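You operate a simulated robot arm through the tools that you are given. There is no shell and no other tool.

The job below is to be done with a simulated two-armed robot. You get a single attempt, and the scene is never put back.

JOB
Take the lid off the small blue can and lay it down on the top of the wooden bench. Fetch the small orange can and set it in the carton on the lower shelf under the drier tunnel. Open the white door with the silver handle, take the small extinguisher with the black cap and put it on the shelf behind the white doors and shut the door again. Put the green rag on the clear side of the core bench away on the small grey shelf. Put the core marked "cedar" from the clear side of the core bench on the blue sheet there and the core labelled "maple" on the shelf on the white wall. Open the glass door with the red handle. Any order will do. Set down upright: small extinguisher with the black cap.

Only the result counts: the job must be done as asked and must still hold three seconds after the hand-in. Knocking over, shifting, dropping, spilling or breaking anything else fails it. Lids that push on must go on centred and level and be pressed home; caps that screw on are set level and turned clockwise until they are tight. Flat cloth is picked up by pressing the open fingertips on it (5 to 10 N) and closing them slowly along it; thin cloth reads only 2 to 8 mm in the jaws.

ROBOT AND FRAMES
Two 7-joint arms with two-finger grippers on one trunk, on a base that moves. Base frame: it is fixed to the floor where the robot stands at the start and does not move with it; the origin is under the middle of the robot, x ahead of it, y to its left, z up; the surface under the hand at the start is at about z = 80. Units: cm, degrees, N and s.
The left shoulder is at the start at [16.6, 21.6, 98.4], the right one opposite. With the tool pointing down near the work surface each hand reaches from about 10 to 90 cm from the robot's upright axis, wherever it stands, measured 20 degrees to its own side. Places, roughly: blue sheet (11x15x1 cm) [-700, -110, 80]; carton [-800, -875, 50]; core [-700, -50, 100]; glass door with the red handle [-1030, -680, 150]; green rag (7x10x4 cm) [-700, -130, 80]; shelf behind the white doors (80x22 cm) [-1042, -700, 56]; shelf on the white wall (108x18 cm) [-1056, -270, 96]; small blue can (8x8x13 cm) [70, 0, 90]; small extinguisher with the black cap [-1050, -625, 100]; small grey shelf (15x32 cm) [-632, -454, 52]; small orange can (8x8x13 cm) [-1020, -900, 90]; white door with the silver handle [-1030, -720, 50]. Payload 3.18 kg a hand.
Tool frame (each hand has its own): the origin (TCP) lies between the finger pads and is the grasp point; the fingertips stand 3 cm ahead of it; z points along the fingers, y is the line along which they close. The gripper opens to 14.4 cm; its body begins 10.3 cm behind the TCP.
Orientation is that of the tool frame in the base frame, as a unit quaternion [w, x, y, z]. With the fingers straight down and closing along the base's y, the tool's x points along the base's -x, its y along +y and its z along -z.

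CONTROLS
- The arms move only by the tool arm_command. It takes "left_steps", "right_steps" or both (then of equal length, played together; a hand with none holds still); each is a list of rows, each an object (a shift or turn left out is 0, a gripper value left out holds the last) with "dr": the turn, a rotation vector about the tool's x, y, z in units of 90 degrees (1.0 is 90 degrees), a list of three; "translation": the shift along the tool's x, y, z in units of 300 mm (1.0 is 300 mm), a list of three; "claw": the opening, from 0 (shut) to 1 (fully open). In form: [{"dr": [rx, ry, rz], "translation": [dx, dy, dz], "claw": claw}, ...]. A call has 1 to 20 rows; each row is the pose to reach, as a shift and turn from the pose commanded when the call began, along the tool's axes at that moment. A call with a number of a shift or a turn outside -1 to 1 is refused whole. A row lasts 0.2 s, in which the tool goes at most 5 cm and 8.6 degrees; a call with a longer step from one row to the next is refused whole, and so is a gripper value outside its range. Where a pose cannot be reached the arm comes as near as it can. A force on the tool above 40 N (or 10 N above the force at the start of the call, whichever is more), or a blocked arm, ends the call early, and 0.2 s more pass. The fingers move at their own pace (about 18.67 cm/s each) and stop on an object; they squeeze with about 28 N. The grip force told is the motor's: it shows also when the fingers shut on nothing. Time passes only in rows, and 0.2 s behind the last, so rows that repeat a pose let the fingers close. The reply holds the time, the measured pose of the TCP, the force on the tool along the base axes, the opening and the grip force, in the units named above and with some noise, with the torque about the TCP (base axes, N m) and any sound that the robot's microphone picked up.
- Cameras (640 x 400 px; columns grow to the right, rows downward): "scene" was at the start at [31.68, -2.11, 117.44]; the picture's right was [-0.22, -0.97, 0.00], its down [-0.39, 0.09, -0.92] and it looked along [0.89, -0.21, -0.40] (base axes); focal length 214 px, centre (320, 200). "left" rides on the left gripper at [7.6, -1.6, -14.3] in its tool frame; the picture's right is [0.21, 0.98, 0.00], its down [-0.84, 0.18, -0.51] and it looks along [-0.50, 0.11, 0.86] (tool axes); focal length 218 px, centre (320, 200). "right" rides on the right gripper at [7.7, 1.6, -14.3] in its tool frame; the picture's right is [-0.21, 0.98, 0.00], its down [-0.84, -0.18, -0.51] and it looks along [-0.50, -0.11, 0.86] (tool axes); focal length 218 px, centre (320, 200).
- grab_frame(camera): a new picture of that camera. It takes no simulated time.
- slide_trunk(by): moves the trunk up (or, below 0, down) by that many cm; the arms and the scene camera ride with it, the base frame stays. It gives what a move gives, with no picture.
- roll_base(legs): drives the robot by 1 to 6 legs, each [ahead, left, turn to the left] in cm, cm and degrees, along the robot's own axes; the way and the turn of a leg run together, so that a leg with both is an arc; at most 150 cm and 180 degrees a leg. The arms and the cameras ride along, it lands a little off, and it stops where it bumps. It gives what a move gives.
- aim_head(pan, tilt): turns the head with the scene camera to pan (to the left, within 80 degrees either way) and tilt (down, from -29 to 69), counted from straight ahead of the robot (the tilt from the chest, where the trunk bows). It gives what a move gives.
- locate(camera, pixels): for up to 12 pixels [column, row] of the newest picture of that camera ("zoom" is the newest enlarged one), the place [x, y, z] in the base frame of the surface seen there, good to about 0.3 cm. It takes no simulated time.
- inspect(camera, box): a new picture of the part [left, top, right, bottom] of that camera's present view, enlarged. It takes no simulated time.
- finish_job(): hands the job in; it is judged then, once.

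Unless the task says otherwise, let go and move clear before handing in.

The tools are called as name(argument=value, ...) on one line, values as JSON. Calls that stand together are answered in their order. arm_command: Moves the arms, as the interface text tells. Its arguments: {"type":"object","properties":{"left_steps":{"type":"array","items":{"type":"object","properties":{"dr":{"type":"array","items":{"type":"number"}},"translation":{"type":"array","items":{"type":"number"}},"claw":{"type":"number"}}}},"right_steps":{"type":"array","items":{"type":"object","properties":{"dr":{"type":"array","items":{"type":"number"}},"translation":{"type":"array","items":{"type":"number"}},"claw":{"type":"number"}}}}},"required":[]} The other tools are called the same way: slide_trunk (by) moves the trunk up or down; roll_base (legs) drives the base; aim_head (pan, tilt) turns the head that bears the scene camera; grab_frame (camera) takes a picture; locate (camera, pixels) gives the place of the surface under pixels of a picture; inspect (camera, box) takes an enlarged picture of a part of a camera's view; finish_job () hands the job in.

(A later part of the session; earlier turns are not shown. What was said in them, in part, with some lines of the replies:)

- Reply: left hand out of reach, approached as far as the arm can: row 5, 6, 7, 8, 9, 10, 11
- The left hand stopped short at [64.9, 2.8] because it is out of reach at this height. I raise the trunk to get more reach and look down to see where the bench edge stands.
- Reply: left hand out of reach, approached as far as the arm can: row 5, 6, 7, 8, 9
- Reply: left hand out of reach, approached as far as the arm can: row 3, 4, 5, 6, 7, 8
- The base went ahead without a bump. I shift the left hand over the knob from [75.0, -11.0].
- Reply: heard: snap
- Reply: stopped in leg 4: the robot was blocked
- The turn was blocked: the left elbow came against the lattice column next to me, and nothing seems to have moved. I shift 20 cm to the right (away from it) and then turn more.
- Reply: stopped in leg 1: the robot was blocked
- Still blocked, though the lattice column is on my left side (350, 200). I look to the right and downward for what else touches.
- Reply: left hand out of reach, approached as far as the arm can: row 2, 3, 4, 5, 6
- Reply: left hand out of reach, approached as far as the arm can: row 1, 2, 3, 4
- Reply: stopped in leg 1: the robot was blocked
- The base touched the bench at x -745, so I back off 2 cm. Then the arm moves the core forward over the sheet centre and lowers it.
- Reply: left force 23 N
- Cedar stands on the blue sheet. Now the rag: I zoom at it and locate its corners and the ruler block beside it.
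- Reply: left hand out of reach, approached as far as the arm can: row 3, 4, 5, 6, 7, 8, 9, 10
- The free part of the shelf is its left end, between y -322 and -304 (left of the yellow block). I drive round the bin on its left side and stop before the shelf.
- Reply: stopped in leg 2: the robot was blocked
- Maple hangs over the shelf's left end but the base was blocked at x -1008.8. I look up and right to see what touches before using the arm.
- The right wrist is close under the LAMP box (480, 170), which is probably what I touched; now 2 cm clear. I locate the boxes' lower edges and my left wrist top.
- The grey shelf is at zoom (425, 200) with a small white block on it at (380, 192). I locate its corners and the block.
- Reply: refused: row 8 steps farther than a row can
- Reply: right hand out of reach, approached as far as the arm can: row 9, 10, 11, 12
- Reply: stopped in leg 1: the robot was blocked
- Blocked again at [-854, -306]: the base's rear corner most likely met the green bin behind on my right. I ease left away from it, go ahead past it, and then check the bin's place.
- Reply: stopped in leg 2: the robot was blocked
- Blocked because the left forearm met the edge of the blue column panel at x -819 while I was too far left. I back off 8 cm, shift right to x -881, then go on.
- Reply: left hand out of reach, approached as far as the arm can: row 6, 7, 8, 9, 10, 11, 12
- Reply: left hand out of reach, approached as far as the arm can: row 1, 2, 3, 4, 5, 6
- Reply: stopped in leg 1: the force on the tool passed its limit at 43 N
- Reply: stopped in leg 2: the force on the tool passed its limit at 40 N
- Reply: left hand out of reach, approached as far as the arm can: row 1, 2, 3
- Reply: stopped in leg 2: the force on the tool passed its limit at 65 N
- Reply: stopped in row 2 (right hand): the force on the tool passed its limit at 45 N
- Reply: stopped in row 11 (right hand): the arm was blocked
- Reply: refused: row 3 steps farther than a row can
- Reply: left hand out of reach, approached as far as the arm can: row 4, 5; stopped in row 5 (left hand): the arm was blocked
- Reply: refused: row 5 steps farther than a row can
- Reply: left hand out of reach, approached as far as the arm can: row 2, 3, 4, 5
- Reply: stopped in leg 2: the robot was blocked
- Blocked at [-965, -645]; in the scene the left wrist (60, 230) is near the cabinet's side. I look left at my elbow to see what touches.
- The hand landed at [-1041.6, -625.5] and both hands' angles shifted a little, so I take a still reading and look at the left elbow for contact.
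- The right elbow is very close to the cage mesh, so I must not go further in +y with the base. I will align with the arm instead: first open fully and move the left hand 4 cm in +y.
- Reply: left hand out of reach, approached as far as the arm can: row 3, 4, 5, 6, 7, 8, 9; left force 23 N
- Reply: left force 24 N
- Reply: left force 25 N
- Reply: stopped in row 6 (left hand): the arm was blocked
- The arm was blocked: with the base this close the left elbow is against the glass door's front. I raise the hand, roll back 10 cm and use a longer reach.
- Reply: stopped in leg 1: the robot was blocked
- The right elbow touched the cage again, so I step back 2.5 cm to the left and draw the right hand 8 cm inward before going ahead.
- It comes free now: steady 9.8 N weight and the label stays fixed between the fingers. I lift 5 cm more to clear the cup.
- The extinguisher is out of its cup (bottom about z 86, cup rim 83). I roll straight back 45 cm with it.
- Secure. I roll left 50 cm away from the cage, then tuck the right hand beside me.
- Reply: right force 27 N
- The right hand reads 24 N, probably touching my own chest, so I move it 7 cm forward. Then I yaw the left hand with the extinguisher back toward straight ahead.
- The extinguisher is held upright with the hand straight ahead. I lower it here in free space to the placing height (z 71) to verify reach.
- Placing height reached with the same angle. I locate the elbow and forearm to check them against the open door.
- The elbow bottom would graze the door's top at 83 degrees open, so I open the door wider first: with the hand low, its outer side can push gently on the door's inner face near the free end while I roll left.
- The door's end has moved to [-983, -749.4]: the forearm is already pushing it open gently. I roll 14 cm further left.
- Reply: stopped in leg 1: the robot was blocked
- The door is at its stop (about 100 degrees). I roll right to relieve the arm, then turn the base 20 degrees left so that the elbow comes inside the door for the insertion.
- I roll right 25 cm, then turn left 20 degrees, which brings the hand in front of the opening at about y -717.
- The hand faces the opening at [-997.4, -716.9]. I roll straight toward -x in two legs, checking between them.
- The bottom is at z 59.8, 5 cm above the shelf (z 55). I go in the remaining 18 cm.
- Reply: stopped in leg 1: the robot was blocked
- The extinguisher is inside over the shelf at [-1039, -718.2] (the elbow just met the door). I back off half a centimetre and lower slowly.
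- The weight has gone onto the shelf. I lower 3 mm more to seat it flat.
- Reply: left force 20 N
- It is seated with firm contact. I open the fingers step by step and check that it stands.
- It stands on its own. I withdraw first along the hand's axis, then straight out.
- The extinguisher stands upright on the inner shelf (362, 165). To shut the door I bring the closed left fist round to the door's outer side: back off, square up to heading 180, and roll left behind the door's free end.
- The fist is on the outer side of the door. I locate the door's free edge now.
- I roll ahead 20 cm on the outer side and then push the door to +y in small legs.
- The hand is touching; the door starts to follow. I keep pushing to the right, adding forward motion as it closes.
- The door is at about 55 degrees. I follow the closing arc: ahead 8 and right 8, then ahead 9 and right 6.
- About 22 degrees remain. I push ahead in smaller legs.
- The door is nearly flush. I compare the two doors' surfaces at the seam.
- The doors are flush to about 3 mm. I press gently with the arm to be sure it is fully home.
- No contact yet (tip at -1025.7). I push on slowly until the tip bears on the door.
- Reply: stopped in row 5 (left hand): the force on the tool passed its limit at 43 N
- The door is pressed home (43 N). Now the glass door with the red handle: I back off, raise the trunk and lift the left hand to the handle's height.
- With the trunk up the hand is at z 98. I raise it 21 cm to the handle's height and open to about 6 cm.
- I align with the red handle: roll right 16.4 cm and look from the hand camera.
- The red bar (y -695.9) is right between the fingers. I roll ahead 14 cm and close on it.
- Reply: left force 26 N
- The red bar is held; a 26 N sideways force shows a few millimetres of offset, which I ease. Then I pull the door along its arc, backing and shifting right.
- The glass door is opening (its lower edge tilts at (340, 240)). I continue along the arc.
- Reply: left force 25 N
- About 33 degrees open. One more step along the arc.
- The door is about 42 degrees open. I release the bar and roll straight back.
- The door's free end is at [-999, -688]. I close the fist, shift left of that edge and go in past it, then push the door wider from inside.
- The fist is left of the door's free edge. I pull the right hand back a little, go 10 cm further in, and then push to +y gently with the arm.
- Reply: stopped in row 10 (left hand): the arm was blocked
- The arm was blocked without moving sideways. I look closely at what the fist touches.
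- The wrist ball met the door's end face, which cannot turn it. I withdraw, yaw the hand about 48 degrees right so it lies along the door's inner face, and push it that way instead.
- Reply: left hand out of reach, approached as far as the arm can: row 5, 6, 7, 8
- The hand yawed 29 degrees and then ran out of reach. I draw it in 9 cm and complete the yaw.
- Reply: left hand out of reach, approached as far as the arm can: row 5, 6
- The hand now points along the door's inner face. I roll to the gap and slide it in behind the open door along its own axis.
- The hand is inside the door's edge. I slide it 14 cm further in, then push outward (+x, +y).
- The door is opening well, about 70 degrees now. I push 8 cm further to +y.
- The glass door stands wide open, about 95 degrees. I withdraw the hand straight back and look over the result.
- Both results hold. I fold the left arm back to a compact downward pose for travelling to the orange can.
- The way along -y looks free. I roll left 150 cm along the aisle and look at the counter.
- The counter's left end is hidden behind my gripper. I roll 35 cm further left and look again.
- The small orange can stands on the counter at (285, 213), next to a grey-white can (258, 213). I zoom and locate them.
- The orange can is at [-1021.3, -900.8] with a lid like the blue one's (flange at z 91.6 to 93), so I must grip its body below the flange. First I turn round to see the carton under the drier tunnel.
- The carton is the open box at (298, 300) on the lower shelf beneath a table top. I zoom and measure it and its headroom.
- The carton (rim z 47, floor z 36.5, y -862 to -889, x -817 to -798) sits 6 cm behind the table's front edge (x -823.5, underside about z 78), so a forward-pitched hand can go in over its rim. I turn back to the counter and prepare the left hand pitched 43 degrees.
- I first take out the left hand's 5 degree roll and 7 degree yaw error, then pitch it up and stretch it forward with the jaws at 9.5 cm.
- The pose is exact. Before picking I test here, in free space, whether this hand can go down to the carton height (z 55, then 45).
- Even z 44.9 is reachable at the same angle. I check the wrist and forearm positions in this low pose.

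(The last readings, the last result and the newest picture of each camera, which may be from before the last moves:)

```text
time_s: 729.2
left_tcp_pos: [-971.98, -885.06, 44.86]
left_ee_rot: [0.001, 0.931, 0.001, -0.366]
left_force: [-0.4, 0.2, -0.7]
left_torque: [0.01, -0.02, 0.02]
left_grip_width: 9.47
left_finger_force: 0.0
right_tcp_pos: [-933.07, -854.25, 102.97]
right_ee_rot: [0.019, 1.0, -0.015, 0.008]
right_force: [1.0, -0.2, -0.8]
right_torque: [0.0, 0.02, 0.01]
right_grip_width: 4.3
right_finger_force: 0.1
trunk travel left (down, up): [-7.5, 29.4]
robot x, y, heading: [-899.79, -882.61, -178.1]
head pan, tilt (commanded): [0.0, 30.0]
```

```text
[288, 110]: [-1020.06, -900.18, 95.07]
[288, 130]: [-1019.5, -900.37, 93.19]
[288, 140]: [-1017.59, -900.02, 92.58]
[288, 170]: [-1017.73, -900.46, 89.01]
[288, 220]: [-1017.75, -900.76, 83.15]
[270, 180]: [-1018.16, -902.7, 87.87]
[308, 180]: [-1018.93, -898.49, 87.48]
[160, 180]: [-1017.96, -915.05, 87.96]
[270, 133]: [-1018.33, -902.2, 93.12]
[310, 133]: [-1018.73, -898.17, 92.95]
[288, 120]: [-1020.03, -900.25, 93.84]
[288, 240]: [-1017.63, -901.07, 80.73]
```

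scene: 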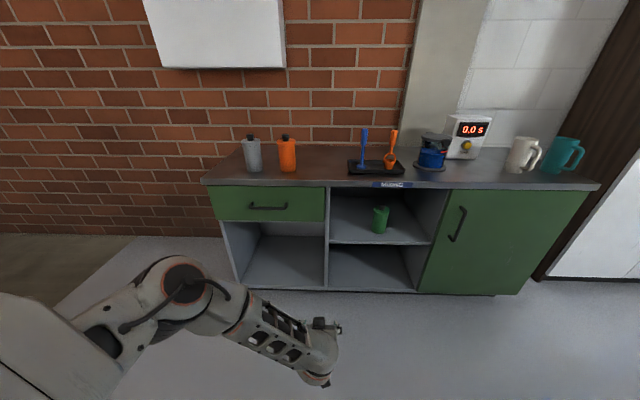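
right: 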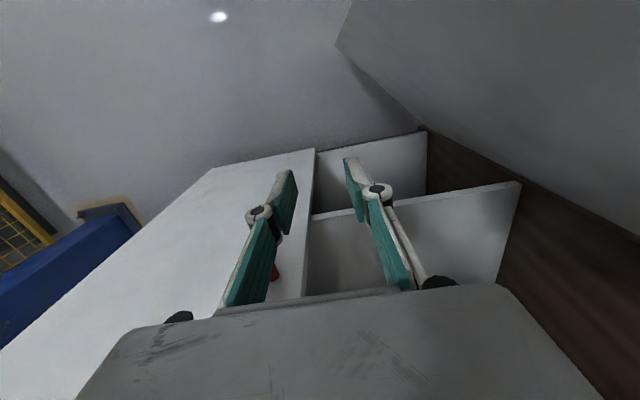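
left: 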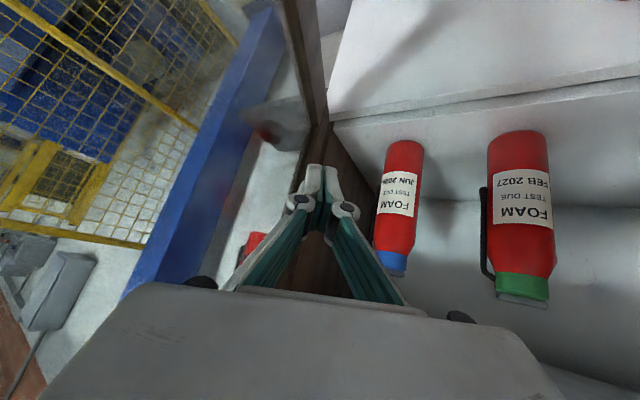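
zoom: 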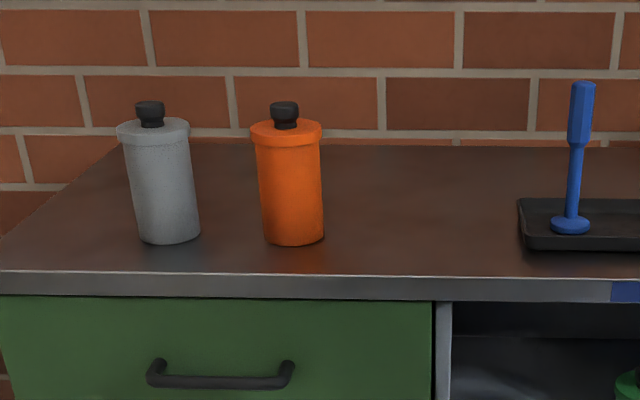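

The low pose keeps the wrist 12 cm and the forearm 15 cm behind the grip point, so it fits in front of the table edge. I raise the hand again to z 88.6 for the can.

arm_command(left_steps=[{"translation": [-0.1, 0, -0.107]}, {"translation": [-0.2, 0, -0.215]}, {"translation": [-0.3, 0, -0.322]}, {"translation": [-0.4, 0, -0.43]}, {"translation": [-0.5, 0, -0.537]}, {"translation": [-0.6, 0, -0.645]}, {"translation": [-0.7, 0, -0.752]}, {"translation": [-0.8, 0, -0.86]}, {"translation": [-0.88, 0, -0.946]}, {"translation": [-0.88, 0, -0.946]}])

arm_command(left_steps=[{"translation": [-0.055, 0, -0.06]}, {"translation": [-0.112, 0, -0.12]}, {"translation": [-0.112, 0, -0.12]}])

roll_base(legs=[[0, 15, -1.7]])

grab_frame(camera="left")

```text
time_s: 731.4
left_tcp_pos: [-972.07, -885.16, 83.74]
left_ee_rot: [0.001, 0.931, 0.0, -0.365]
left_force: [0.0, -0.1, -0.8]
left_torque: [-0.01, -0.02, 0.02]
left_grip_width: 9.48
left_finger_force: 0.0
right_tcp_pos: [-933.18, -854.39, 102.77]
right_ee_rot: [0.019, 1.0, -0.016, 0.009]
right_force: [0.5, -0.1, 1.2]
right_torque: [0.03, 0.0, 0.01]
right_grip_width: 4.32
right_finger_force: 0.0
trunk travel left (down, up): [-7.5, 29.4]
robot x, y, heading: [-899.89, -882.27, -178.1]
head pan, tilt (commanded): [0.0, 30.0]
```

```text
time_s: 732.2
left_tcp_pos: [-972.11, -884.95, 88.46]
left_ee_rot: [0.001, 0.931, 0.0, -0.365]
left_force: [0.9, -0.2, -0.3]
left_torque: [0.03, 0.03, 0.0]
left_grip_width: 9.51
left_finger_force: 0.0
right_tcp_pos: [-933.14, -854.2, 102.89]
right_ee_rot: [0.018, 1.0, -0.015, 0.01]
right_force: [-0.4, 0.2, 0.5]
right_torque: [0.01, 0.04, 0.02]
right_grip_width: 4.31
right_finger_force: 0.1
trunk travel left (down, up): [-7.5, 29.4]
robot x, y, heading: [-900.11, -882.42, -178.2]
head pan, tilt (commanded): [0.0, 30.0]
```

```text
time_s: 734.1
left_tcp_pos: [-971.91, -897.61, 88.59]
left_ee_rot: [-0.005, 0.931, -0.014, -0.364]
left_force: [-0.8, -0.2, 0.8]
left_torque: [0.01, 0.02, 0.0]
left_grip_width: 9.49
left_finger_force: 0.1
right_tcp_pos: [-932.07, -868.07, 102.89]
right_ee_rot: [0.019, 0.999, -0.031, 0.008]
right_force: [-0.3, 0.1, -0.7]
right_torque: [0.05, 0.01, 0.0]
right_grip_width: 4.32
right_finger_force: 0.1
trunk travel left (down, up): [-7.5, 29.4]
robot x, y, heading: [-899.49, -897.65, -180.1]
head pan, tilt (commanded): [0.0, 30.0]
```

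```text
taken
```

left: 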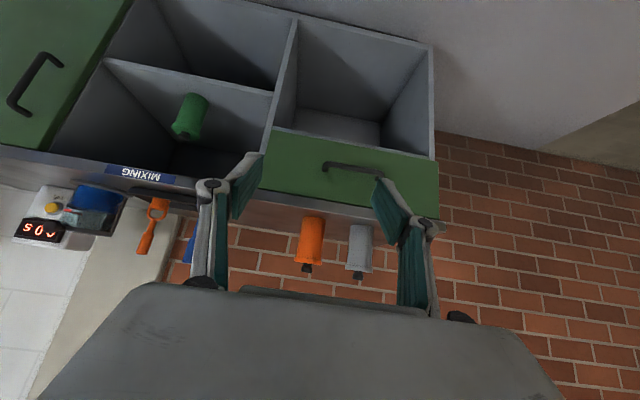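

I line up with the can (y -900.6) and roll ahead to just before it.

roll_base(legs=[[0, 3, 0], [37, 0, 0]])

grab_frame(camera="left")

grab_frame(camera="scene")

```text
time_s: 737.0
left_tcp_pos: [-1008.27, -900.31, 88.45]
left_ee_rot: [-0.005, 0.931, -0.016, -0.365]
left_force: [-0.1, 0.4, 0.1]
left_torque: [-0.01, 0.02, 0.01]
left_grip_width: 9.51
left_finger_force: 0.0
right_tcp_pos: [-968.23, -871.02, 102.81]
right_ee_rot: [0.019, 0.999, -0.032, 0.009]
right_force: [0.0, 0.6, -0.1]
right_torque: [0.0, -0.03, 0.04]
right_grip_width: 4.35
right_finger_force: 0.1
trunk travel left (down, up): [-7.5, 29.4]
robot x, y, heading: [-935.5, -901.01, 179.9]
head pan, tilt (commanded): [0.0, 30.0]
```

```text
taken
```

left: 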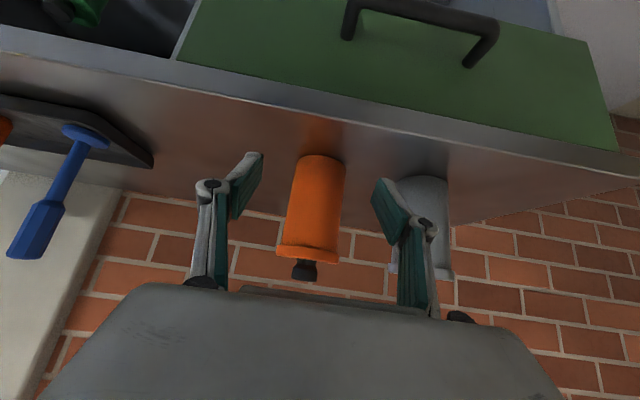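

```text
taken
```

scene: 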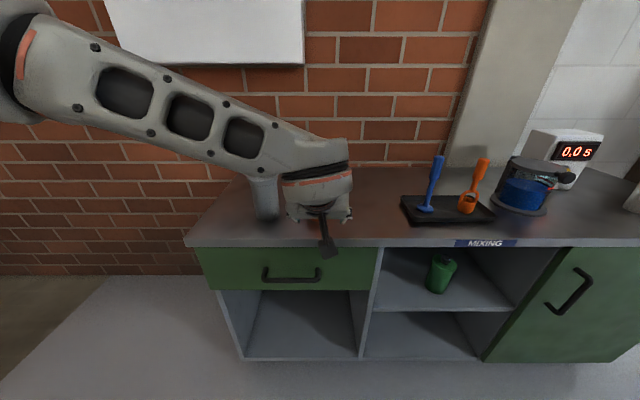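

locate(camera="left", pixels=[[318, 190], [294, 190], [342, 190], [312, 230], [286, 230], [335, 235], [308, 252], [440, 230], [425, 190], [240, 170], [390, 200]])

```text
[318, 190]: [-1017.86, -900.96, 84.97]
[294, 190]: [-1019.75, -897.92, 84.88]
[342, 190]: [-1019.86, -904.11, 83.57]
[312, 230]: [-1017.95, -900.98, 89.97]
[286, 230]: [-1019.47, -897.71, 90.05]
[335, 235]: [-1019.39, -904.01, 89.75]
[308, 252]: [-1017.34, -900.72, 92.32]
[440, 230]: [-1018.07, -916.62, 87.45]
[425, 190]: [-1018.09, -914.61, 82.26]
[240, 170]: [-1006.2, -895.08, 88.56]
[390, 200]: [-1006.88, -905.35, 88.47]
```

The can's centre is y -900.95, x -1021.3. I roll the last 12.8 cm with a 6 mm side trim.

roll_base(legs=[[7, 0.7, 0], [5.6, 0, 0]])

grab_frame(camera="left")

locate(camera="left", pixels=[[320, 180], [285, 180], [350, 180], [310, 240], [300, 270], [240, 170], [390, 200]])

```text
time_s: 738.6
left_tcp_pos: [-1020.98, -900.95, 88.48]
left_ee_rot: [-0.006, 0.931, -0.016, -0.365]
left_force: [1.1, -0.1, -0.2]
left_torque: [-0.02, 0.0, 0.02]
left_grip_width: 9.49
left_finger_force: 0.0
right_tcp_pos: [-980.9, -871.59, 102.88]
right_ee_rot: [0.019, 0.999, -0.034, 0.009]
right_force: [-0.2, -0.3, -0.7]
right_torque: [0.0, -0.04, 0.04]
right_grip_width: 4.33
right_finger_force: 0.1
trunk travel left (down, up): [-7.5, 29.4]
robot x, y, heading: [-947.99, -901.0, 179.8]
head pan, tilt (commanded): [0.0, 30.0]
```

```text
taken
```

left: 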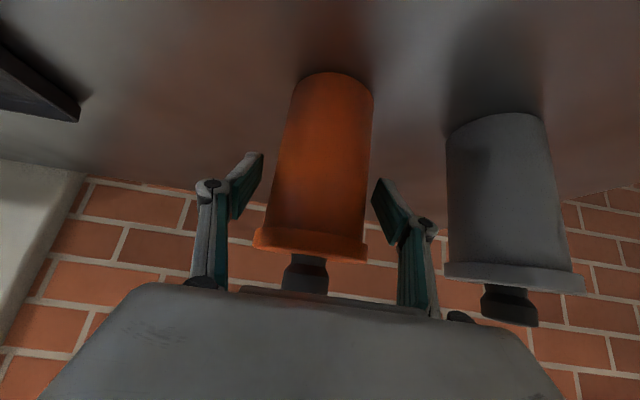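

```text
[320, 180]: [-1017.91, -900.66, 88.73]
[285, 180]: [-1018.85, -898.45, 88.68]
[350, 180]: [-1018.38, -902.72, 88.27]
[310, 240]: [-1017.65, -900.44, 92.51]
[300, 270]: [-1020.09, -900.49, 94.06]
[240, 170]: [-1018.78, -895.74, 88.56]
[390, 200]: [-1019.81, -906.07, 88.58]
```

The pads flank the body below the flange. I close gently.

arm_command(left_steps=[{"translation": [0, 0, 0], "claw": 0.58}, {"translation": [0, 0, 0], "claw": 0.52}, {"translation": [0, 0, 0], "claw": 0.46}, {"translation": [0, 0, 0], "claw": 0.3}, {"translation": [0, 0, 0], "claw": 0.3}])

grab_frame(camera="left")

```text
time_s: 739.8
left_tcp_pos: [-1020.85, -900.98, 88.58]
left_ee_rot: [-0.006, 0.931, -0.017, -0.365]
left_force: [0.4, 1.8, 0.3]
left_torque: [0.1, -0.02, -0.04]
left_grip_width: 7.08
left_finger_force: 27.9
right_tcp_pos: [-980.86, -871.63, 102.82]
right_ee_rot: [0.019, 0.999, -0.033, 0.009]
right_force: [-0.4, 0.7, 0.3]
right_torque: [-0.02, 0.0, -0.01]
right_grip_width: 4.32
right_finger_force: 0.1
trunk travel left (down, up): [-7.5, 29.4]
robot x, y, heading: [-948.31, -901.08, 179.9]
head pan, tilt (commanded): [0.0, 30.0]
```

```text
taken
```

left: 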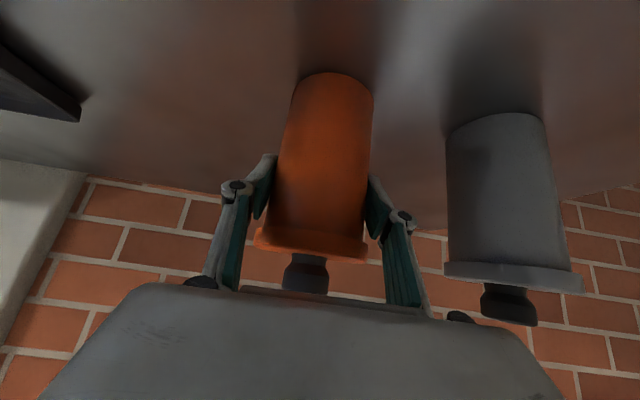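

The body is held at 7.08 cm. I lift it 6 cm and watch.

arm_command(left_steps=[{"translation": [-0.02, 0, -0.022]}, {"translation": [-0.05, 0, -0.054]}, {"translation": [-0.08, 0, -0.086]}, {"translation": [-0.11, 0, -0.119]}, {"translation": [-0.136, 0, -0.147]}, {"translation": [-0.136, 0, -0.147]}])

grab_frame(camera="left")

```text
time_s: 741.2
left_tcp_pos: [-1020.95, -901.01, 94.46]
left_ee_rot: [-0.006, 0.931, -0.017, -0.365]
left_force: [0.2, 0.5, -5.4]
left_torque: [-0.04, -0.03, -0.03]
left_grip_width: 7.1
left_finger_force: 27.7
right_tcp_pos: [-980.89, -871.69, 102.8]
right_ee_rot: [0.019, 0.999, -0.033, 0.009]
right_force: [0.2, -0.1, 0.0]
right_torque: [0.01, 0.0, -0.01]
right_grip_width: 4.31
right_finger_force: 0.1
trunk travel left (down, up): [-7.5, 29.4]
robot x, y, heading: [-948.48, -901.54, 179.6]
head pan, tilt (commanded): [0.0, 30.0]
```

```text
taken
```

left: 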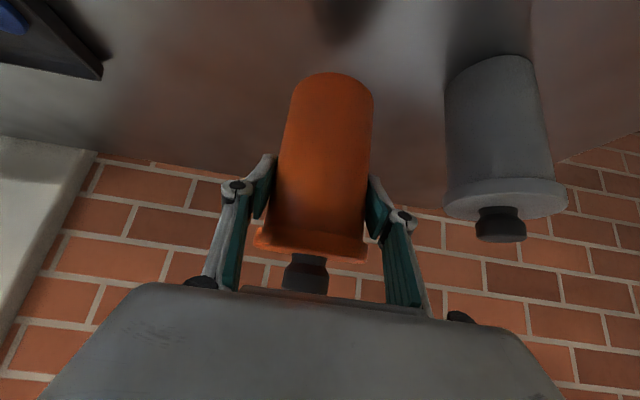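

The can lifts cleanly (5.4 N, lid in place). I roll back to mid-aisle and turn round to the carton side.

roll_base(legs=[[-33, 0, 0], [0, 0, -179]])

aim_head(pan=0, tilt=35)

grab_frame(camera="scene")

grab_frame(camera="left")

```text
time_s: 750.7
left_tcp_pos: [-842.85, -900.03, 94.47]
left_ee_rot: [0.364, 0.009, 0.931, -0.003]
left_force: [0.1, -0.8, -4.7]
left_torque: [-0.02, 0.06, 0.0]
left_grip_width: 7.11
left_finger_force: 28.5
right_tcp_pos: [-882.5, -930.19, 102.86]
right_ee_rot: [-0.009, 0.024, 1.0, 0.018]
right_force: [0.0, 0.0, -0.1]
right_torque: [-0.03, 0.0, 0.03]
right_grip_width: 4.31
right_finger_force: 0.0
trunk travel left (down, up): [-7.5, 29.4]
robot x, y, heading: [-915.63, -901.12, 0.9]
head pan, tilt (commanded): [0.0, 30.0]
```

```text
time_s: 751.3
left_tcp_pos: [-843.03, -900.05, 94.37]
left_ee_rot: [0.363, 0.008, 0.932, -0.002]
left_force: [-1.3, 0.9, -4.4]
left_torque: [0.04, 0.05, 0.01]
left_grip_width: 7.13
left_finger_force: 28.0
right_tcp_pos: [-882.57, -930.11, 102.85]
right_ee_rot: [-0.009, 0.024, 1.0, 0.018]
right_force: [-0.2, 0.3, -0.3]
right_torque: [0.0, -0.02, 0.01]
right_grip_width: 4.32
right_finger_force: 0.1
trunk travel left (down, up): [-7.5, 29.4]
robot x, y, heading: [-915.38, -901.02, 1.2]
head pan, tilt (commanded): [0.0, 35.0]
```

```text
taken
```

scene: 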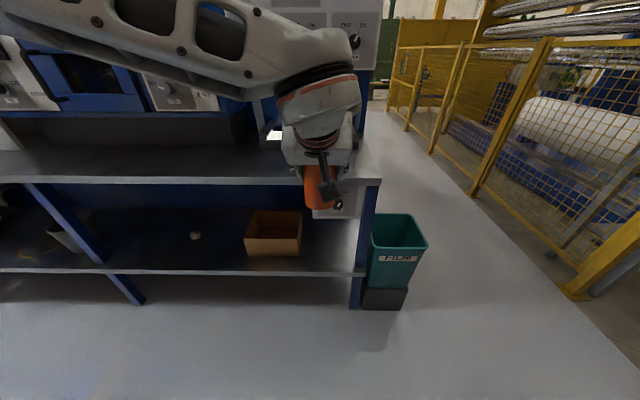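

```text
taken
```

left: 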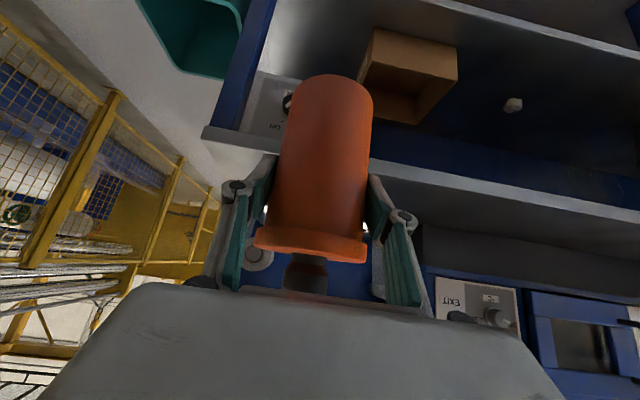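

Facing the carton with the can at [-843, -900, 94]. I lower the hand to z 57.5 (can bottom about 49, carton rim 47.6) in front of the table, then shift left to y -876.

arm_command(left_steps=[{"translation": [0.1, 0, 0.109]}, {"translation": [0.2, 0, 0.218]}, {"translation": [0.3, 0, 0.327]}, {"translation": [0.4, 0, 0.436]}, {"translation": [0.5, 0, 0.545]}, {"translation": [0.6, 0, 0.653]}, {"translation": [0.7, 0, 0.762]}, {"translation": [0.8, 0, 0.871]}, {"translation": [0.833, 0, 0.907]}, {"translation": [0.833, 0, 0.907]}])

roll_base(legs=[[0, 24, -1.2]])

grab_frame(camera="left")

grab_frame(camera="scene")

```text
time_s: 753.5
left_tcp_pos: [-842.9, -899.93, 57.39]
left_ee_rot: [0.365, 0.009, 0.931, -0.003]
left_force: [1.2, 0.2, -4.7]
left_torque: [0.02, 0.02, -0.02]
left_grip_width: 7.12
left_finger_force: 27.7
right_tcp_pos: [-882.62, -930.12, 102.84]
right_ee_rot: [-0.008, 0.025, 0.999, 0.019]
right_force: [-0.7, 0.0, -0.3]
right_torque: [0.0, 0.0, 0.01]
right_grip_width: 4.34
right_finger_force: 0.0
trunk travel left (down, up): [-7.5, 29.4]
robot x, y, heading: [-915.48, -901.08, 1.1]
head pan, tilt (commanded): [0.0, 35.0]
```

```text
time_s: 756.2
left_tcp_pos: [-843.0, -877.2, 57.45]
left_ee_rot: [0.365, 0.016, 0.931, -0.006]
left_force: [-1.2, 0.5, -5.0]
left_torque: [0.0, 0.04, -0.01]
left_grip_width: 7.12
left_finger_force: 27.9
right_tcp_pos: [-883.1, -906.73, 102.81]
right_ee_rot: [-0.009, 0.031, 0.999, 0.019]
right_force: [-0.2, -0.6, -0.3]
right_torque: [-0.01, 0.01, 0.0]
right_grip_width: 4.32
right_finger_force: 0.1
trunk travel left (down, up): [-7.5, 29.4]
robot x, y, heading: [-915.06, -877.44, 0.3]
head pan, tilt (commanded): [0.0, 35.0]
```

```text
taken
```

left: 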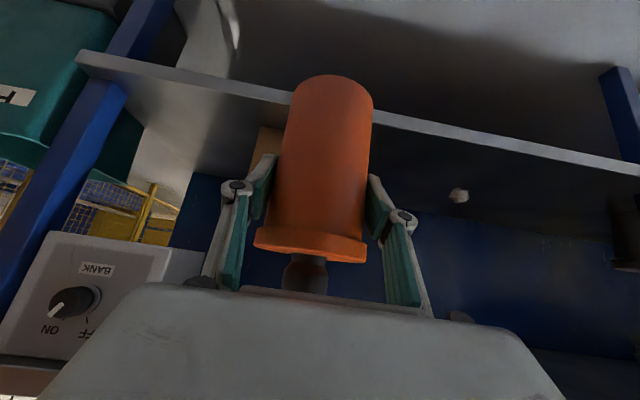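

```text
taken
```

scene: 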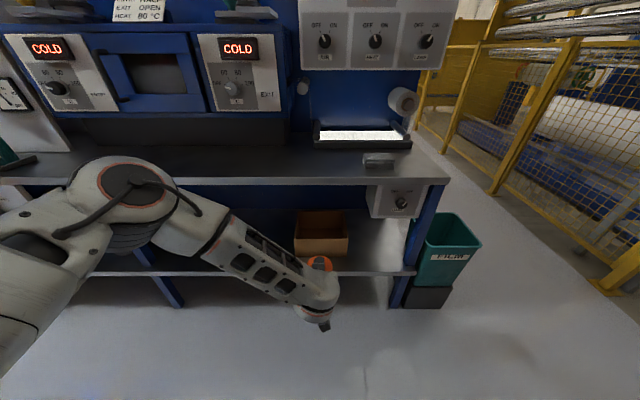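

locate(camera="left", pixels=[[335, 80], [320, 85], [355, 90], [270, 150], [265, 135], [200, 82], [420, 125], [310, 240]])

locate(camera="scene", pixels=[[296, 248], [346, 240], [320, 252], [300, 212], [343, 210], [320, 180], [250, 183], [320, 262]])

```text
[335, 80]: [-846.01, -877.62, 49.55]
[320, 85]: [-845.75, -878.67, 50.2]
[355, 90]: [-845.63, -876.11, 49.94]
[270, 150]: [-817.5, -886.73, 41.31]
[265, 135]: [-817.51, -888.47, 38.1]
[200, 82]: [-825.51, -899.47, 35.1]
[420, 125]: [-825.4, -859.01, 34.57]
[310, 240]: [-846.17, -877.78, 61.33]
```

```text
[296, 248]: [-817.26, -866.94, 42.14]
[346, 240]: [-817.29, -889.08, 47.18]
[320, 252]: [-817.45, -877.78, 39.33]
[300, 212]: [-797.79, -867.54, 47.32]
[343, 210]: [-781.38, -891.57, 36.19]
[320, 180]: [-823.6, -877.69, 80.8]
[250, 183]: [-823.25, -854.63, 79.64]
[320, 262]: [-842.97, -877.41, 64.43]
```

The can's bottom is at z 49.2, 1.7 cm above the rim, and y is centred on the carton. I roll in 20 cm, check, then the rest to x -812.

roll_base(legs=[[19, -0.3, 0]])

grab_frame(camera="left")

grab_frame(camera="scene")

```text
time_s: 757.8
left_tcp_pos: [-824.42, -877.47, 57.45]
left_ee_rot: [0.365, 0.015, 0.931, -0.006]
left_force: [-0.5, 0.1, -4.9]
left_torque: [-0.02, 0.04, 0.01]
left_grip_width: 7.15
left_finger_force: 27.9
right_tcp_pos: [-864.49, -907.0, 102.85]
right_ee_rot: [-0.009, 0.032, 0.999, 0.019]
right_force: [0.6, 0.6, -0.3]
right_torque: [0.0, 0.05, 0.01]
right_grip_width: 4.33
right_finger_force: 0.0
trunk travel left (down, up): [-7.5, 29.4]
robot x, y, heading: [-897.19, -877.97, -0.1]
head pan, tilt (commanded): [0.0, 35.0]
```

```text
taken
```

left: 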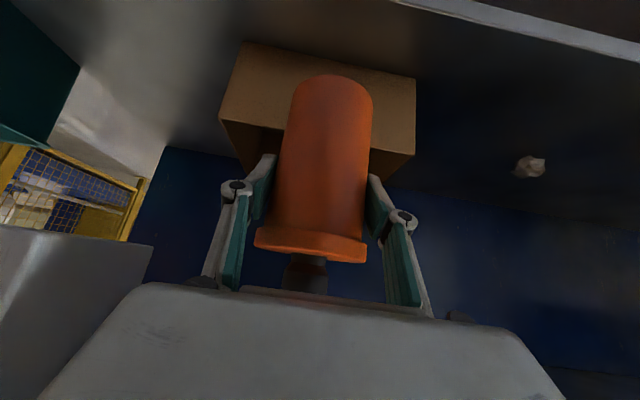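

```text
taken
```

scene: 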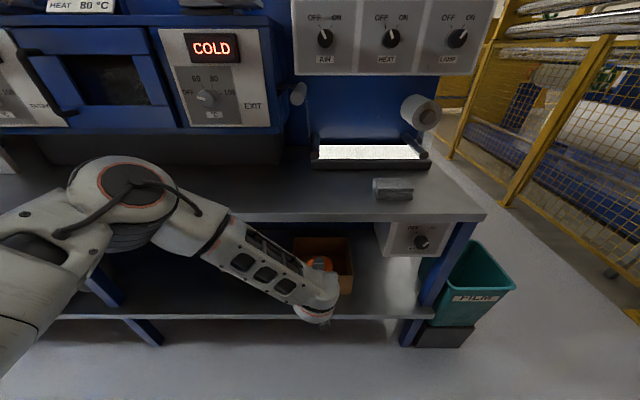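

Aligned with the carton behind the can. I go in the remaining 12 cm in two short legs.

roll_base(legs=[[8, 0, 0]])

roll_base(legs=[[4.4, 0, 0]])

grab_frame(camera="left")

grab_frame(camera="scene")

```text
time_s: 758.8
left_tcp_pos: [-816.38, -877.49, 57.41]
left_ee_rot: [0.364, 0.017, 0.931, -0.006]
left_force: [-0.4, -0.1, -4.9]
left_torque: [0.0, 0.0, 0.01]
left_grip_width: 7.11
left_finger_force: 27.8
right_tcp_pos: [-856.54, -907.04, 102.9]
right_ee_rot: [-0.009, 0.032, 0.999, 0.019]
right_force: [0.7, 0.1, -0.1]
right_torque: [-0.02, 0.01, 0.03]
right_grip_width: 4.32
right_finger_force: 0.0
trunk travel left (down, up): [-7.5, 29.4]
robot x, y, heading: [-888.96, -877.72, -0.0]
head pan, tilt (commanded): [0.0, 35.0]
```

```text
time_s: 759.7
left_tcp_pos: [-812.18, -877.51, 57.3]
left_ee_rot: [0.364, 0.016, 0.931, -0.006]
left_force: [0.6, 0.7, -5.6]
left_torque: [-0.04, 0.05, 0.02]
left_grip_width: 7.15
left_finger_force: 27.8
right_tcp_pos: [-852.21, -907.01, 102.84]
right_ee_rot: [-0.009, 0.031, 0.999, 0.019]
right_force: [0.0, -0.1, -1.2]
right_torque: [-0.02, 0.04, -0.05]
right_grip_width: 4.3
right_finger_force: 0.0
trunk travel left (down, up): [-7.5, 29.4]
robot x, y, heading: [-884.83, -877.72, 0.1]
head pan, tilt (commanded): [0.0, 35.0]
```

```text
taken
```

left: 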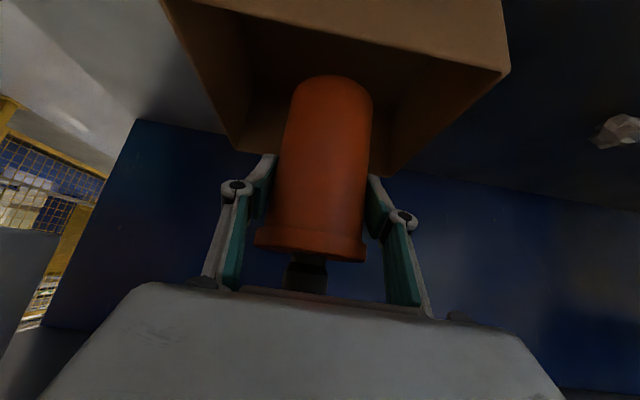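

```text
taken
```

scene: 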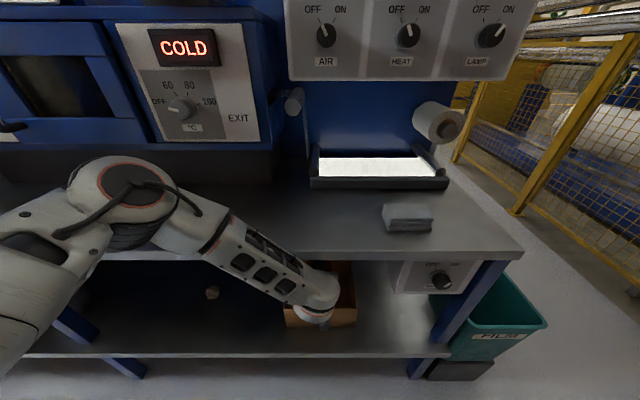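

The can is over the carton's inside. I lower it 10 cm, then feel for the floor in small steps.

arm_command(left_steps=[{"translation": [0.045, 0, 0.049]}, {"translation": [0.09, 0, 0.098]}, {"translation": [0.135, 0, 0.146]}, {"translation": [0.18, 0, 0.195]}, {"translation": [0.226, 0, 0.244]}, {"translation": [0.226, 0, 0.244]}])

grab_frame(camera="left")

locate(camera="left", pixels=[[335, 80], [320, 85], [355, 90], [250, 60], [440, 60], [400, 150], [240, 120]])

```text
time_s: 761.1
left_tcp_pos: [-812.23, -877.59, 47.37]
left_ee_rot: [0.364, 0.016, 0.931, -0.006]
left_force: [0.4, 0.0, -4.6]
left_torque: [-0.01, 0.04, 0.0]
left_grip_width: 7.11
left_finger_force: 28.3
right_tcp_pos: [-852.26, -907.13, 102.88]
right_ee_rot: [-0.008, 0.031, 0.999, 0.018]
right_force: [-0.3, -0.2, 1.1]
right_torque: [0.01, 0.0, 0.02]
right_grip_width: 4.3
right_finger_force: 0.1
trunk travel left (down, up): [-7.5, 29.4]
robot x, y, heading: [-884.46, -878.08, 0.2]
head pan, tilt (commanded): [0.0, 35.0]
```

```text
taken
```

left: 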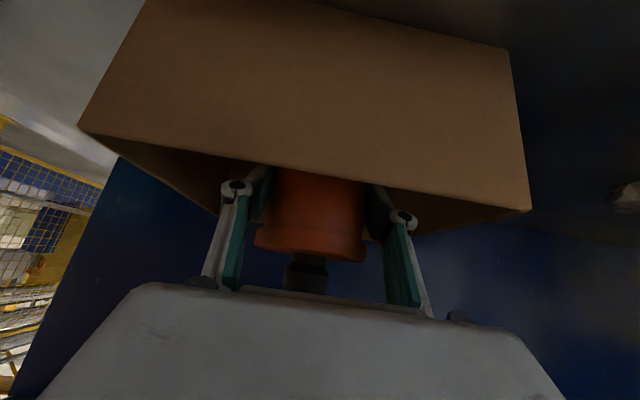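

```text
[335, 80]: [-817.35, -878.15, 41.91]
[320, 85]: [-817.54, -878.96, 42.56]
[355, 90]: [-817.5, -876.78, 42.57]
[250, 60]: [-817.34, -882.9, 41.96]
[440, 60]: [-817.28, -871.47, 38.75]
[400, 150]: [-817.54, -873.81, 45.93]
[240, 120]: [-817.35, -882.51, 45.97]
```

The can is inside, its bottom about 2.5 cm above the floor. I lower in millimetre steps until the weight goes.

arm_command(left_steps=[{"translation": [0.01, 0, 0.011]}, {"translation": [0.02, 0, 0.022]}, {"translation": [0.03, 0, 0.033]}, {"translation": [0.038, 0, 0.041]}, {"translation": [0.038, 0, 0.041]}])

```text
time_s: 762.3
left_tcp_pos: [-812.24, -877.48, 45.82]
left_ee_rot: [0.364, 0.016, 0.931, -0.006]
left_force: [0.1, -0.4, -4.8]
left_torque: [0.02, 0.04, -0.02]
left_grip_width: 7.11
left_finger_force: 28.2
right_tcp_pos: [-852.3, -907.15, 102.85]
right_ee_rot: [-0.008, 0.031, 0.999, 0.019]
right_force: [-0.1, 0.9, 0.0]
right_torque: [0.0, -0.01, 0.0]
right_grip_width: 4.29
right_finger_force: 0.0
trunk travel left (down, up): [-7.5, 29.4]
robot x, y, heading: [-884.75, -877.76, -0.0]
head pan, tilt (commanded): [0.0, 35.0]
```

arm_command(left_steps=[{"translation": [0.006, 0, 0.006]}, {"translation": [0.012, 0, 0.013]}, {"translation": [0.018, 0, 0.019]}, {"translation": [0.018, 0, 0.019]}])

```text
time_s: 763.3
left_tcp_pos: [-812.06, -877.45, 45.09]
left_ee_rot: [0.366, 0.015, 0.931, -0.006]
left_force: [-4.0, 1.1, 9.0]
left_torque: [-0.16, 0.49, -0.08]
left_grip_width: 7.12
left_finger_force: 27.7
right_tcp_pos: [-852.38, -907.08, 102.92]
right_ee_rot: [-0.007, 0.032, 0.999, 0.019]
right_force: [0.6, -0.6, 0.2]
right_torque: [0.01, -0.01, 0.01]
right_grip_width: 4.33
right_finger_force: 0.0
trunk travel left (down, up): [-7.5, 29.4]
robot x, y, heading: [-884.57, -877.7, 0.2]
head pan, tilt (commanded): [0.0, 35.0]
```

The can rests on the carton floor (14 N). I open the fingers and rise straight up.

arm_command(left_steps=[{"translation": [0, 0, 0], "claw": 0.55}, {"translation": [0, 0, 0], "claw": 0.62}, {"translation": [0, 0, 0], "claw": 0.68}, {"translation": [0, 0, 0], "claw": 0.68}, {"translation": [-0.045, 0, -0.049]}, {"translation": [-0.09, 0, -0.098]}, {"translation": [-0.135, 0, -0.146]}, {"translation": [-0.18, 0, -0.195]}, {"translation": [-0.226, 0, -0.244]}, {"translation": [-0.271, 0, -0.293]}, {"translation": [-0.271, 0, -0.293]}])

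grab_frame(camera="left")

```text
time_s: 765.7
left_tcp_pos: [-812.32, -877.42, 57.06]
left_ee_rot: [0.364, 0.016, 0.931, -0.006]
left_force: [-0.7, -0.4, -0.1]
left_torque: [-0.02, -0.04, -0.02]
left_grip_width: 9.77
left_finger_force: 0.0
right_tcp_pos: [-852.19, -907.1, 102.86]
right_ee_rot: [-0.009, 0.032, 0.999, 0.018]
right_force: [-0.4, -0.4, -0.2]
right_torque: [-0.04, 0.0, -0.02]
right_grip_width: 4.32
right_finger_force: 0.0
trunk travel left (down, up): [-7.5, 29.4]
robot x, y, heading: [-884.61, -877.33, -0.0]
head pan, tilt (commanded): [0.0, 35.0]
```

```text
taken
```

left: 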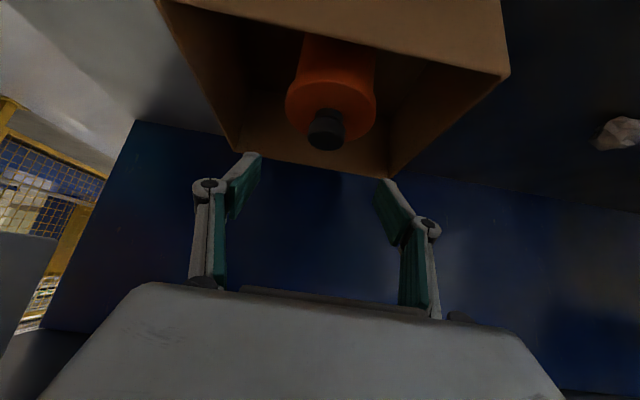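

The can stands in the carton with its lid on. I roll straight back out.

roll_base(legs=[[-12, 0, 0], [-25, 0, 0]])

grab_frame(camera="scene")

inspect(camera="scene", box=[250, 180, 420, 290])

```text
time_s: 768.4
left_tcp_pos: [-849.19, -877.09, 57.14]
left_ee_rot: [0.365, 0.012, 0.931, -0.004]
left_force: [0.3, -1.5, 0.6]
left_torque: [-0.03, 0.03, 0.0]
left_grip_width: 9.8
left_finger_force: 0.1
right_tcp_pos: [-889.11, -907.09, 102.83]
right_ee_rot: [-0.009, 0.028, 0.999, 0.018]
right_force: [-0.2, 0.1, -0.1]
right_torque: [-0.03, -0.04, 0.01]
right_grip_width: 4.34
right_finger_force: 0.0
trunk travel left (down, up): [-7.5, 29.4]
robot x, y, heading: [-921.38, -877.88, 0.5]
head pan, tilt (commanded): [0.0, 35.0]
```

```text
taken
```

scene: 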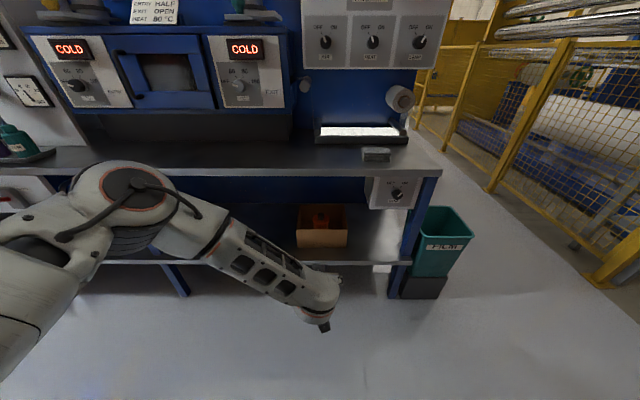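

```text
3.64 times, centred on (335, 235) of scene
```

zoom: 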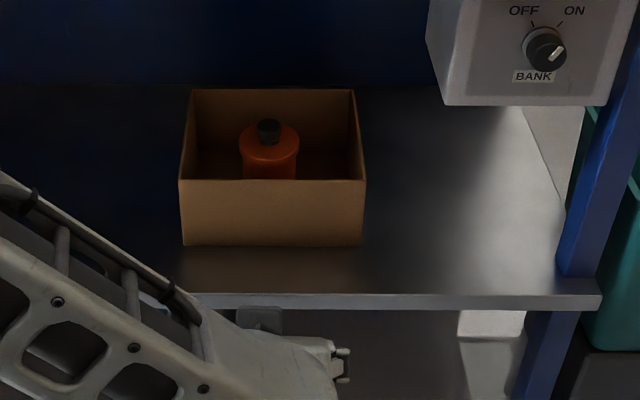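

The can stands in the carton and the carton has not moved visibly. All parts of the job look done; I lift the arm and check the carton's coordinates, then go and verify the green bin that my base may have touched earlier.

locate(camera="zoom", pixels=[[182, 240], [360, 240], [270, 185], [270, 130], [195, 95], [350, 95]])

arm_command(left_steps=[{"translation": [-0.1, 0, -0.109]}, {"translation": [-0.2, 0, -0.218]}, {"translation": [-0.3, 0, -0.327]}, {"translation": [-0.4, 0, -0.436]}, {"translation": [-0.5, 0, -0.545]}, {"translation": [-0.6, 0, -0.653]}, {"translation": [-0.7, 0, -0.762]}, {"translation": [-0.8, 0, -0.871]}, {"translation": [-0.8, 0, -0.871]}])

```text
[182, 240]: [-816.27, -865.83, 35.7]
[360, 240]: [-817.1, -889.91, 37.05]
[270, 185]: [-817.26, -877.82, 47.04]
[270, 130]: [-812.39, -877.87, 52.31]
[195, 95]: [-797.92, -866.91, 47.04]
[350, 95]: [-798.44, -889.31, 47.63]
```

```text
time_s: 770.4
left_tcp_pos: [-849.36, -877.06, 92.59]
left_ee_rot: [0.364, 0.012, 0.931, -0.004]
left_force: [0.3, 0.0, -0.1]
left_torque: [0.02, 0.01, 0.02]
left_grip_width: 9.77
left_finger_force: 0.0
right_tcp_pos: [-888.87, -906.97, 102.88]
right_ee_rot: [-0.01, 0.028, 0.999, 0.018]
right_force: [-0.1, 0.0, -0.7]
right_torque: [0.0, 0.03, 0.01]
right_grip_width: 4.36
right_finger_force: 0.0
trunk travel left (down, up): [-7.5, 29.4]
robot x, y, heading: [-921.43, -877.86, 0.7]
head pan, tilt (commanded): [0.0, 35.0]
```

The carton is exactly where it was. I turn to +y and drive back up the aisle to look at the bin from a distance.

roll_base(legs=[[0, 0, 89.5], [140, -15, 0], [90, -15, 0]])

aim_head(pan=0, tilt=10)

grab_frame(camera="scene")

```text
time_s: 785.6
left_tcp_pos: [-890.1, -576.91, 92.68]
left_ee_rot: [0.262, -0.647, 0.67, 0.254]
left_force: [-0.1, -0.3, 1.2]
left_torque: [0.02, -0.04, -0.02]
left_grip_width: 9.8
left_finger_force: 0.0
right_tcp_pos: [-860.72, -616.64, 102.79]
right_ee_rot: [-0.019, -0.684, 0.729, 0.008]
right_force: [-0.3, -0.1, 0.2]
right_torque: [0.01, 0.0, 0.0]
right_grip_width: 4.31
right_finger_force: 0.0
trunk travel left (down, up): [-7.5, 29.4]
robot x, y, heading: [-889.92, -649.0, 90.2]
head pan, tilt (commanded): [0.0, 35.0]
```

```text
time_s: 786.5
left_tcp_pos: [-890.2, -576.8, 92.74]
left_ee_rot: [0.263, -0.646, 0.67, 0.254]
left_force: [0.0, 0.2, -0.9]
left_torque: [0.0, 0.0, 0.02]
left_grip_width: 9.79
left_finger_force: 0.0
right_tcp_pos: [-860.62, -616.7, 102.82]
right_ee_rot: [-0.019, -0.684, 0.729, 0.007]
right_force: [-0.5, 0.0, -0.1]
right_torque: [-0.01, 0.02, 0.0]
right_grip_width: 4.31
right_finger_force: 0.0
trunk travel left (down, up): [-7.5, 29.4]
robot x, y, heading: [-889.85, -649.02, 90.2]
head pan, tilt (commanded): [0.0, 10.0]
```

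```text
taken
```

scene: 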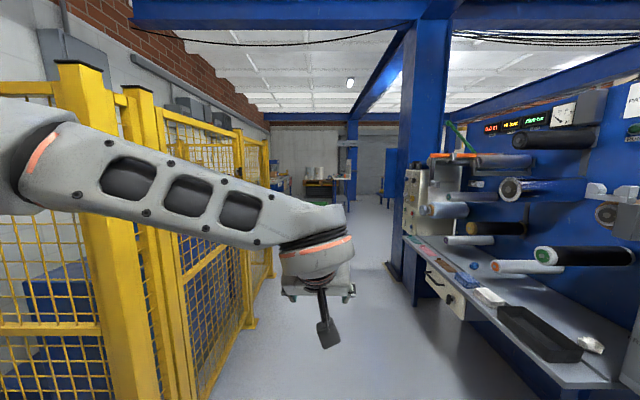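

My left hand hides the view, so I fold it back to the side.

arm_command(left_steps=[{"translation": [0.077, 0.075, -0.1], "dr": [0, 0.06, 0]}, {"translation": [0.154, 0.15, -0.2], "dr": [0, 0.12, 0]}, {"translation": [0.231, 0.225, -0.3], "dr": [0, 0.18, 0]}, {"translation": [0.309, 0.3, -0.4], "dr": [0, 0.24, 0]}, {"translation": [0.386, 0.375, -0.5], "dr": [0, 0.3, 0]}, {"translation": [0.463, 0.45, -0.6], "dr": [0, 0.36, 0]}, {"translation": [0.54, 0.525, -0.7], "dr": [0, 0.42, 0]}, {"translation": [0.617, 0.6, -0.8], "dr": [0, 0.478, 0]}, {"translation": [0.617, 0.6, -0.8], "dr": [0, 0.478, 0]}])

grab_frame(camera="scene")

inspect(camera="scene", box=[250, 150, 410, 250])

```text
time_s: 788.5
left_tcp_pos: [-909.24, -606.07, 97.78]
left_ee_rot: [-0.003, -0.695, 0.719, -0.001]
left_force: [-0.1, -0.2, 0.1]
left_torque: [0.01, 0.02, 0.02]
left_grip_width: 9.77
left_finger_force: 0.0
right_tcp_pos: [-860.59, -616.75, 102.87]
right_ee_rot: [-0.02, -0.685, 0.729, 0.006]
right_force: [0.4, -0.8, -0.7]
right_torque: [-0.01, 0.01, 0.01]
right_grip_width: 4.33
right_finger_force: 0.1
trunk travel left (down, up): [-7.5, 29.4]
robot x, y, heading: [-889.93, -649.12, 89.9]
head pan, tilt (commanded): [0.0, 10.0]
```

```text
taken
```

scene: 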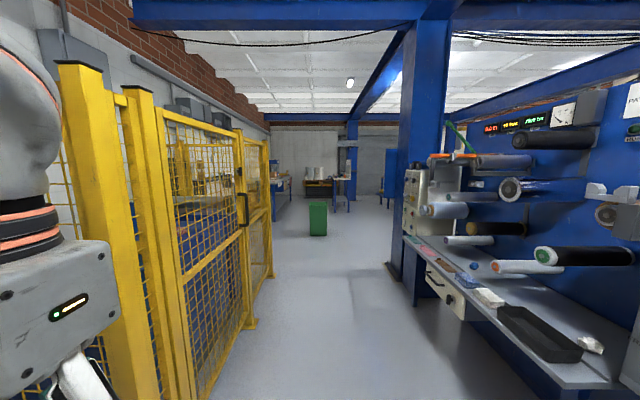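

```text
4.00 times, centred on (330, 200) of scene
```

zoom: 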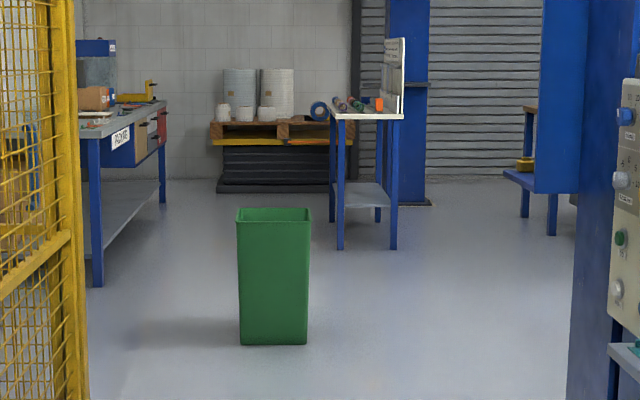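

The bin stands upright. I locate its base to compare with its first measured corner [-880.8, -282.2].

locate(camera="zoom", pixels=[[242, 341], [305, 341], [273, 341], [273, 300], [240, 222], [308, 222], [304, 300], [246, 300]])

inspect(camera="scene", box=[295, 190, 345, 245])

locate(camera="zoom", pixels=[[185, 330], [400, 330], [185, 345], [400, 345], [180, 60], [410, 60], [300, 345]])

```text
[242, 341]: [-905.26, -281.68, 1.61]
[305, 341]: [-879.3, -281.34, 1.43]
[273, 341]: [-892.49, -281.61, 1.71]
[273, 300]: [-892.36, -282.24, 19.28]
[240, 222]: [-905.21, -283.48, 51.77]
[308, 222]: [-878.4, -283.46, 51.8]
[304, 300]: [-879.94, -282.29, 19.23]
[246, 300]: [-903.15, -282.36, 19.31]
```

```text
7.27 times, centred on (320, 218) of scene
```

zoom: 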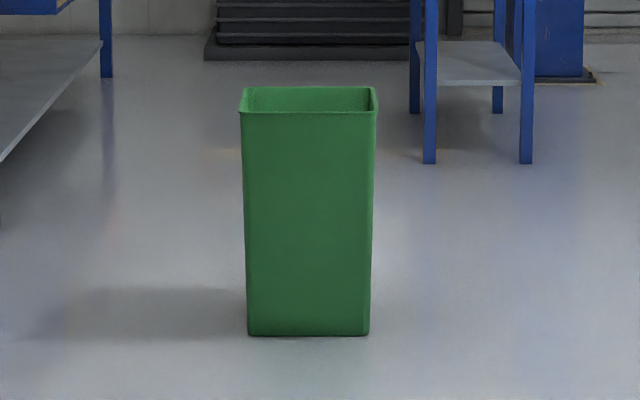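

```text
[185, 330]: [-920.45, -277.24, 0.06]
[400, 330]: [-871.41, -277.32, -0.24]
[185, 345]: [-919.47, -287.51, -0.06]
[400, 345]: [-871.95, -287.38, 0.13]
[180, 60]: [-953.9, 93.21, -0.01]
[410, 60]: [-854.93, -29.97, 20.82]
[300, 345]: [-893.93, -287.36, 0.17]
```

The bin's corner is within half a centimetre of where it was, so it was not shifted. I take a last look at the cabinet from here.

aim_head(pan=80, tilt=15)

grab_frame(camera="scene")

```text
time_s: 790.0
left_tcp_pos: [-909.29, -605.98, 97.75]
left_ee_rot: [-0.002, -0.695, 0.719, -0.002]
left_force: [-0.4, 0.1, 1.3]
left_torque: [0.02, -0.03, 0.0]
left_grip_width: 9.8
left_finger_force: 0.0
right_tcp_pos: [-860.7, -616.7, 102.84]
right_ee_rot: [-0.018, -0.684, 0.729, 0.007]
right_force: [-0.4, 0.5, -0.6]
right_torque: [0.02, -0.02, 0.03]
right_grip_width: 4.29
right_finger_force: 0.0
trunk travel left (down, up): [-7.5, 29.4]
robot x, y, heading: [-890.03, -649.39, 90.3]
head pan, tilt (commanded): [80.0, 15.0]
```

```text
taken
```

scene: 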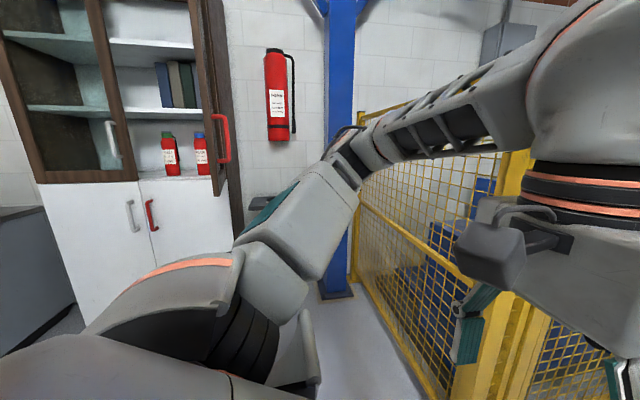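

The glass door stands open, the white doors are shut, both hands are empty and clear. Everything asked is in place, so I hand the job in.

finish_job()

```text
The job is handed in.
```

I did every part of the job and handed it in. I have not seen the verdict.

| Task | Result when last seen |
|---|---|
| Lid of the small blue can | Off, lying flat on the wooden bench; the can still stands |
| Small orange can | Standing in the carton on the lower shelf under the drier tunnel, with its lid on |
| Small extinguisher with the black cap | Standing upright on the shelf behind the white doors; the door with the silver handle is shut and pressed home |
| Green rag | On the small grey shelf, beside the white folded rag |
| Core "cedar" | Upright on the blue sheet |
| Core "maple" | Upright on the left end of the shelf on the white wall |
| Glass door with the red handle | Open, about 95 degrees |

**Extinguisher latch:** the extinguisher was locked in a cup with a HOLD/FREE lever. I turned the lever to FREE to get it out and left it there.

**Bumps along the way:** the robot touched several fixed things:
- a steel column by the control console
- the edge of the core bench
- a machine panel
- the wall boxes above the shelf
- the safety cage
- the glass doors, with an elbow

I saw nothing move, and measured only what follows. The base probably also brushed the green bin. I measured the bin again at the end and it is within about half a centimetre of where it was. The carton has not moved either.

I could not see inside the white cabinet after shutting the door. The extinguisher was upright before I closed it and stood clear of the door.
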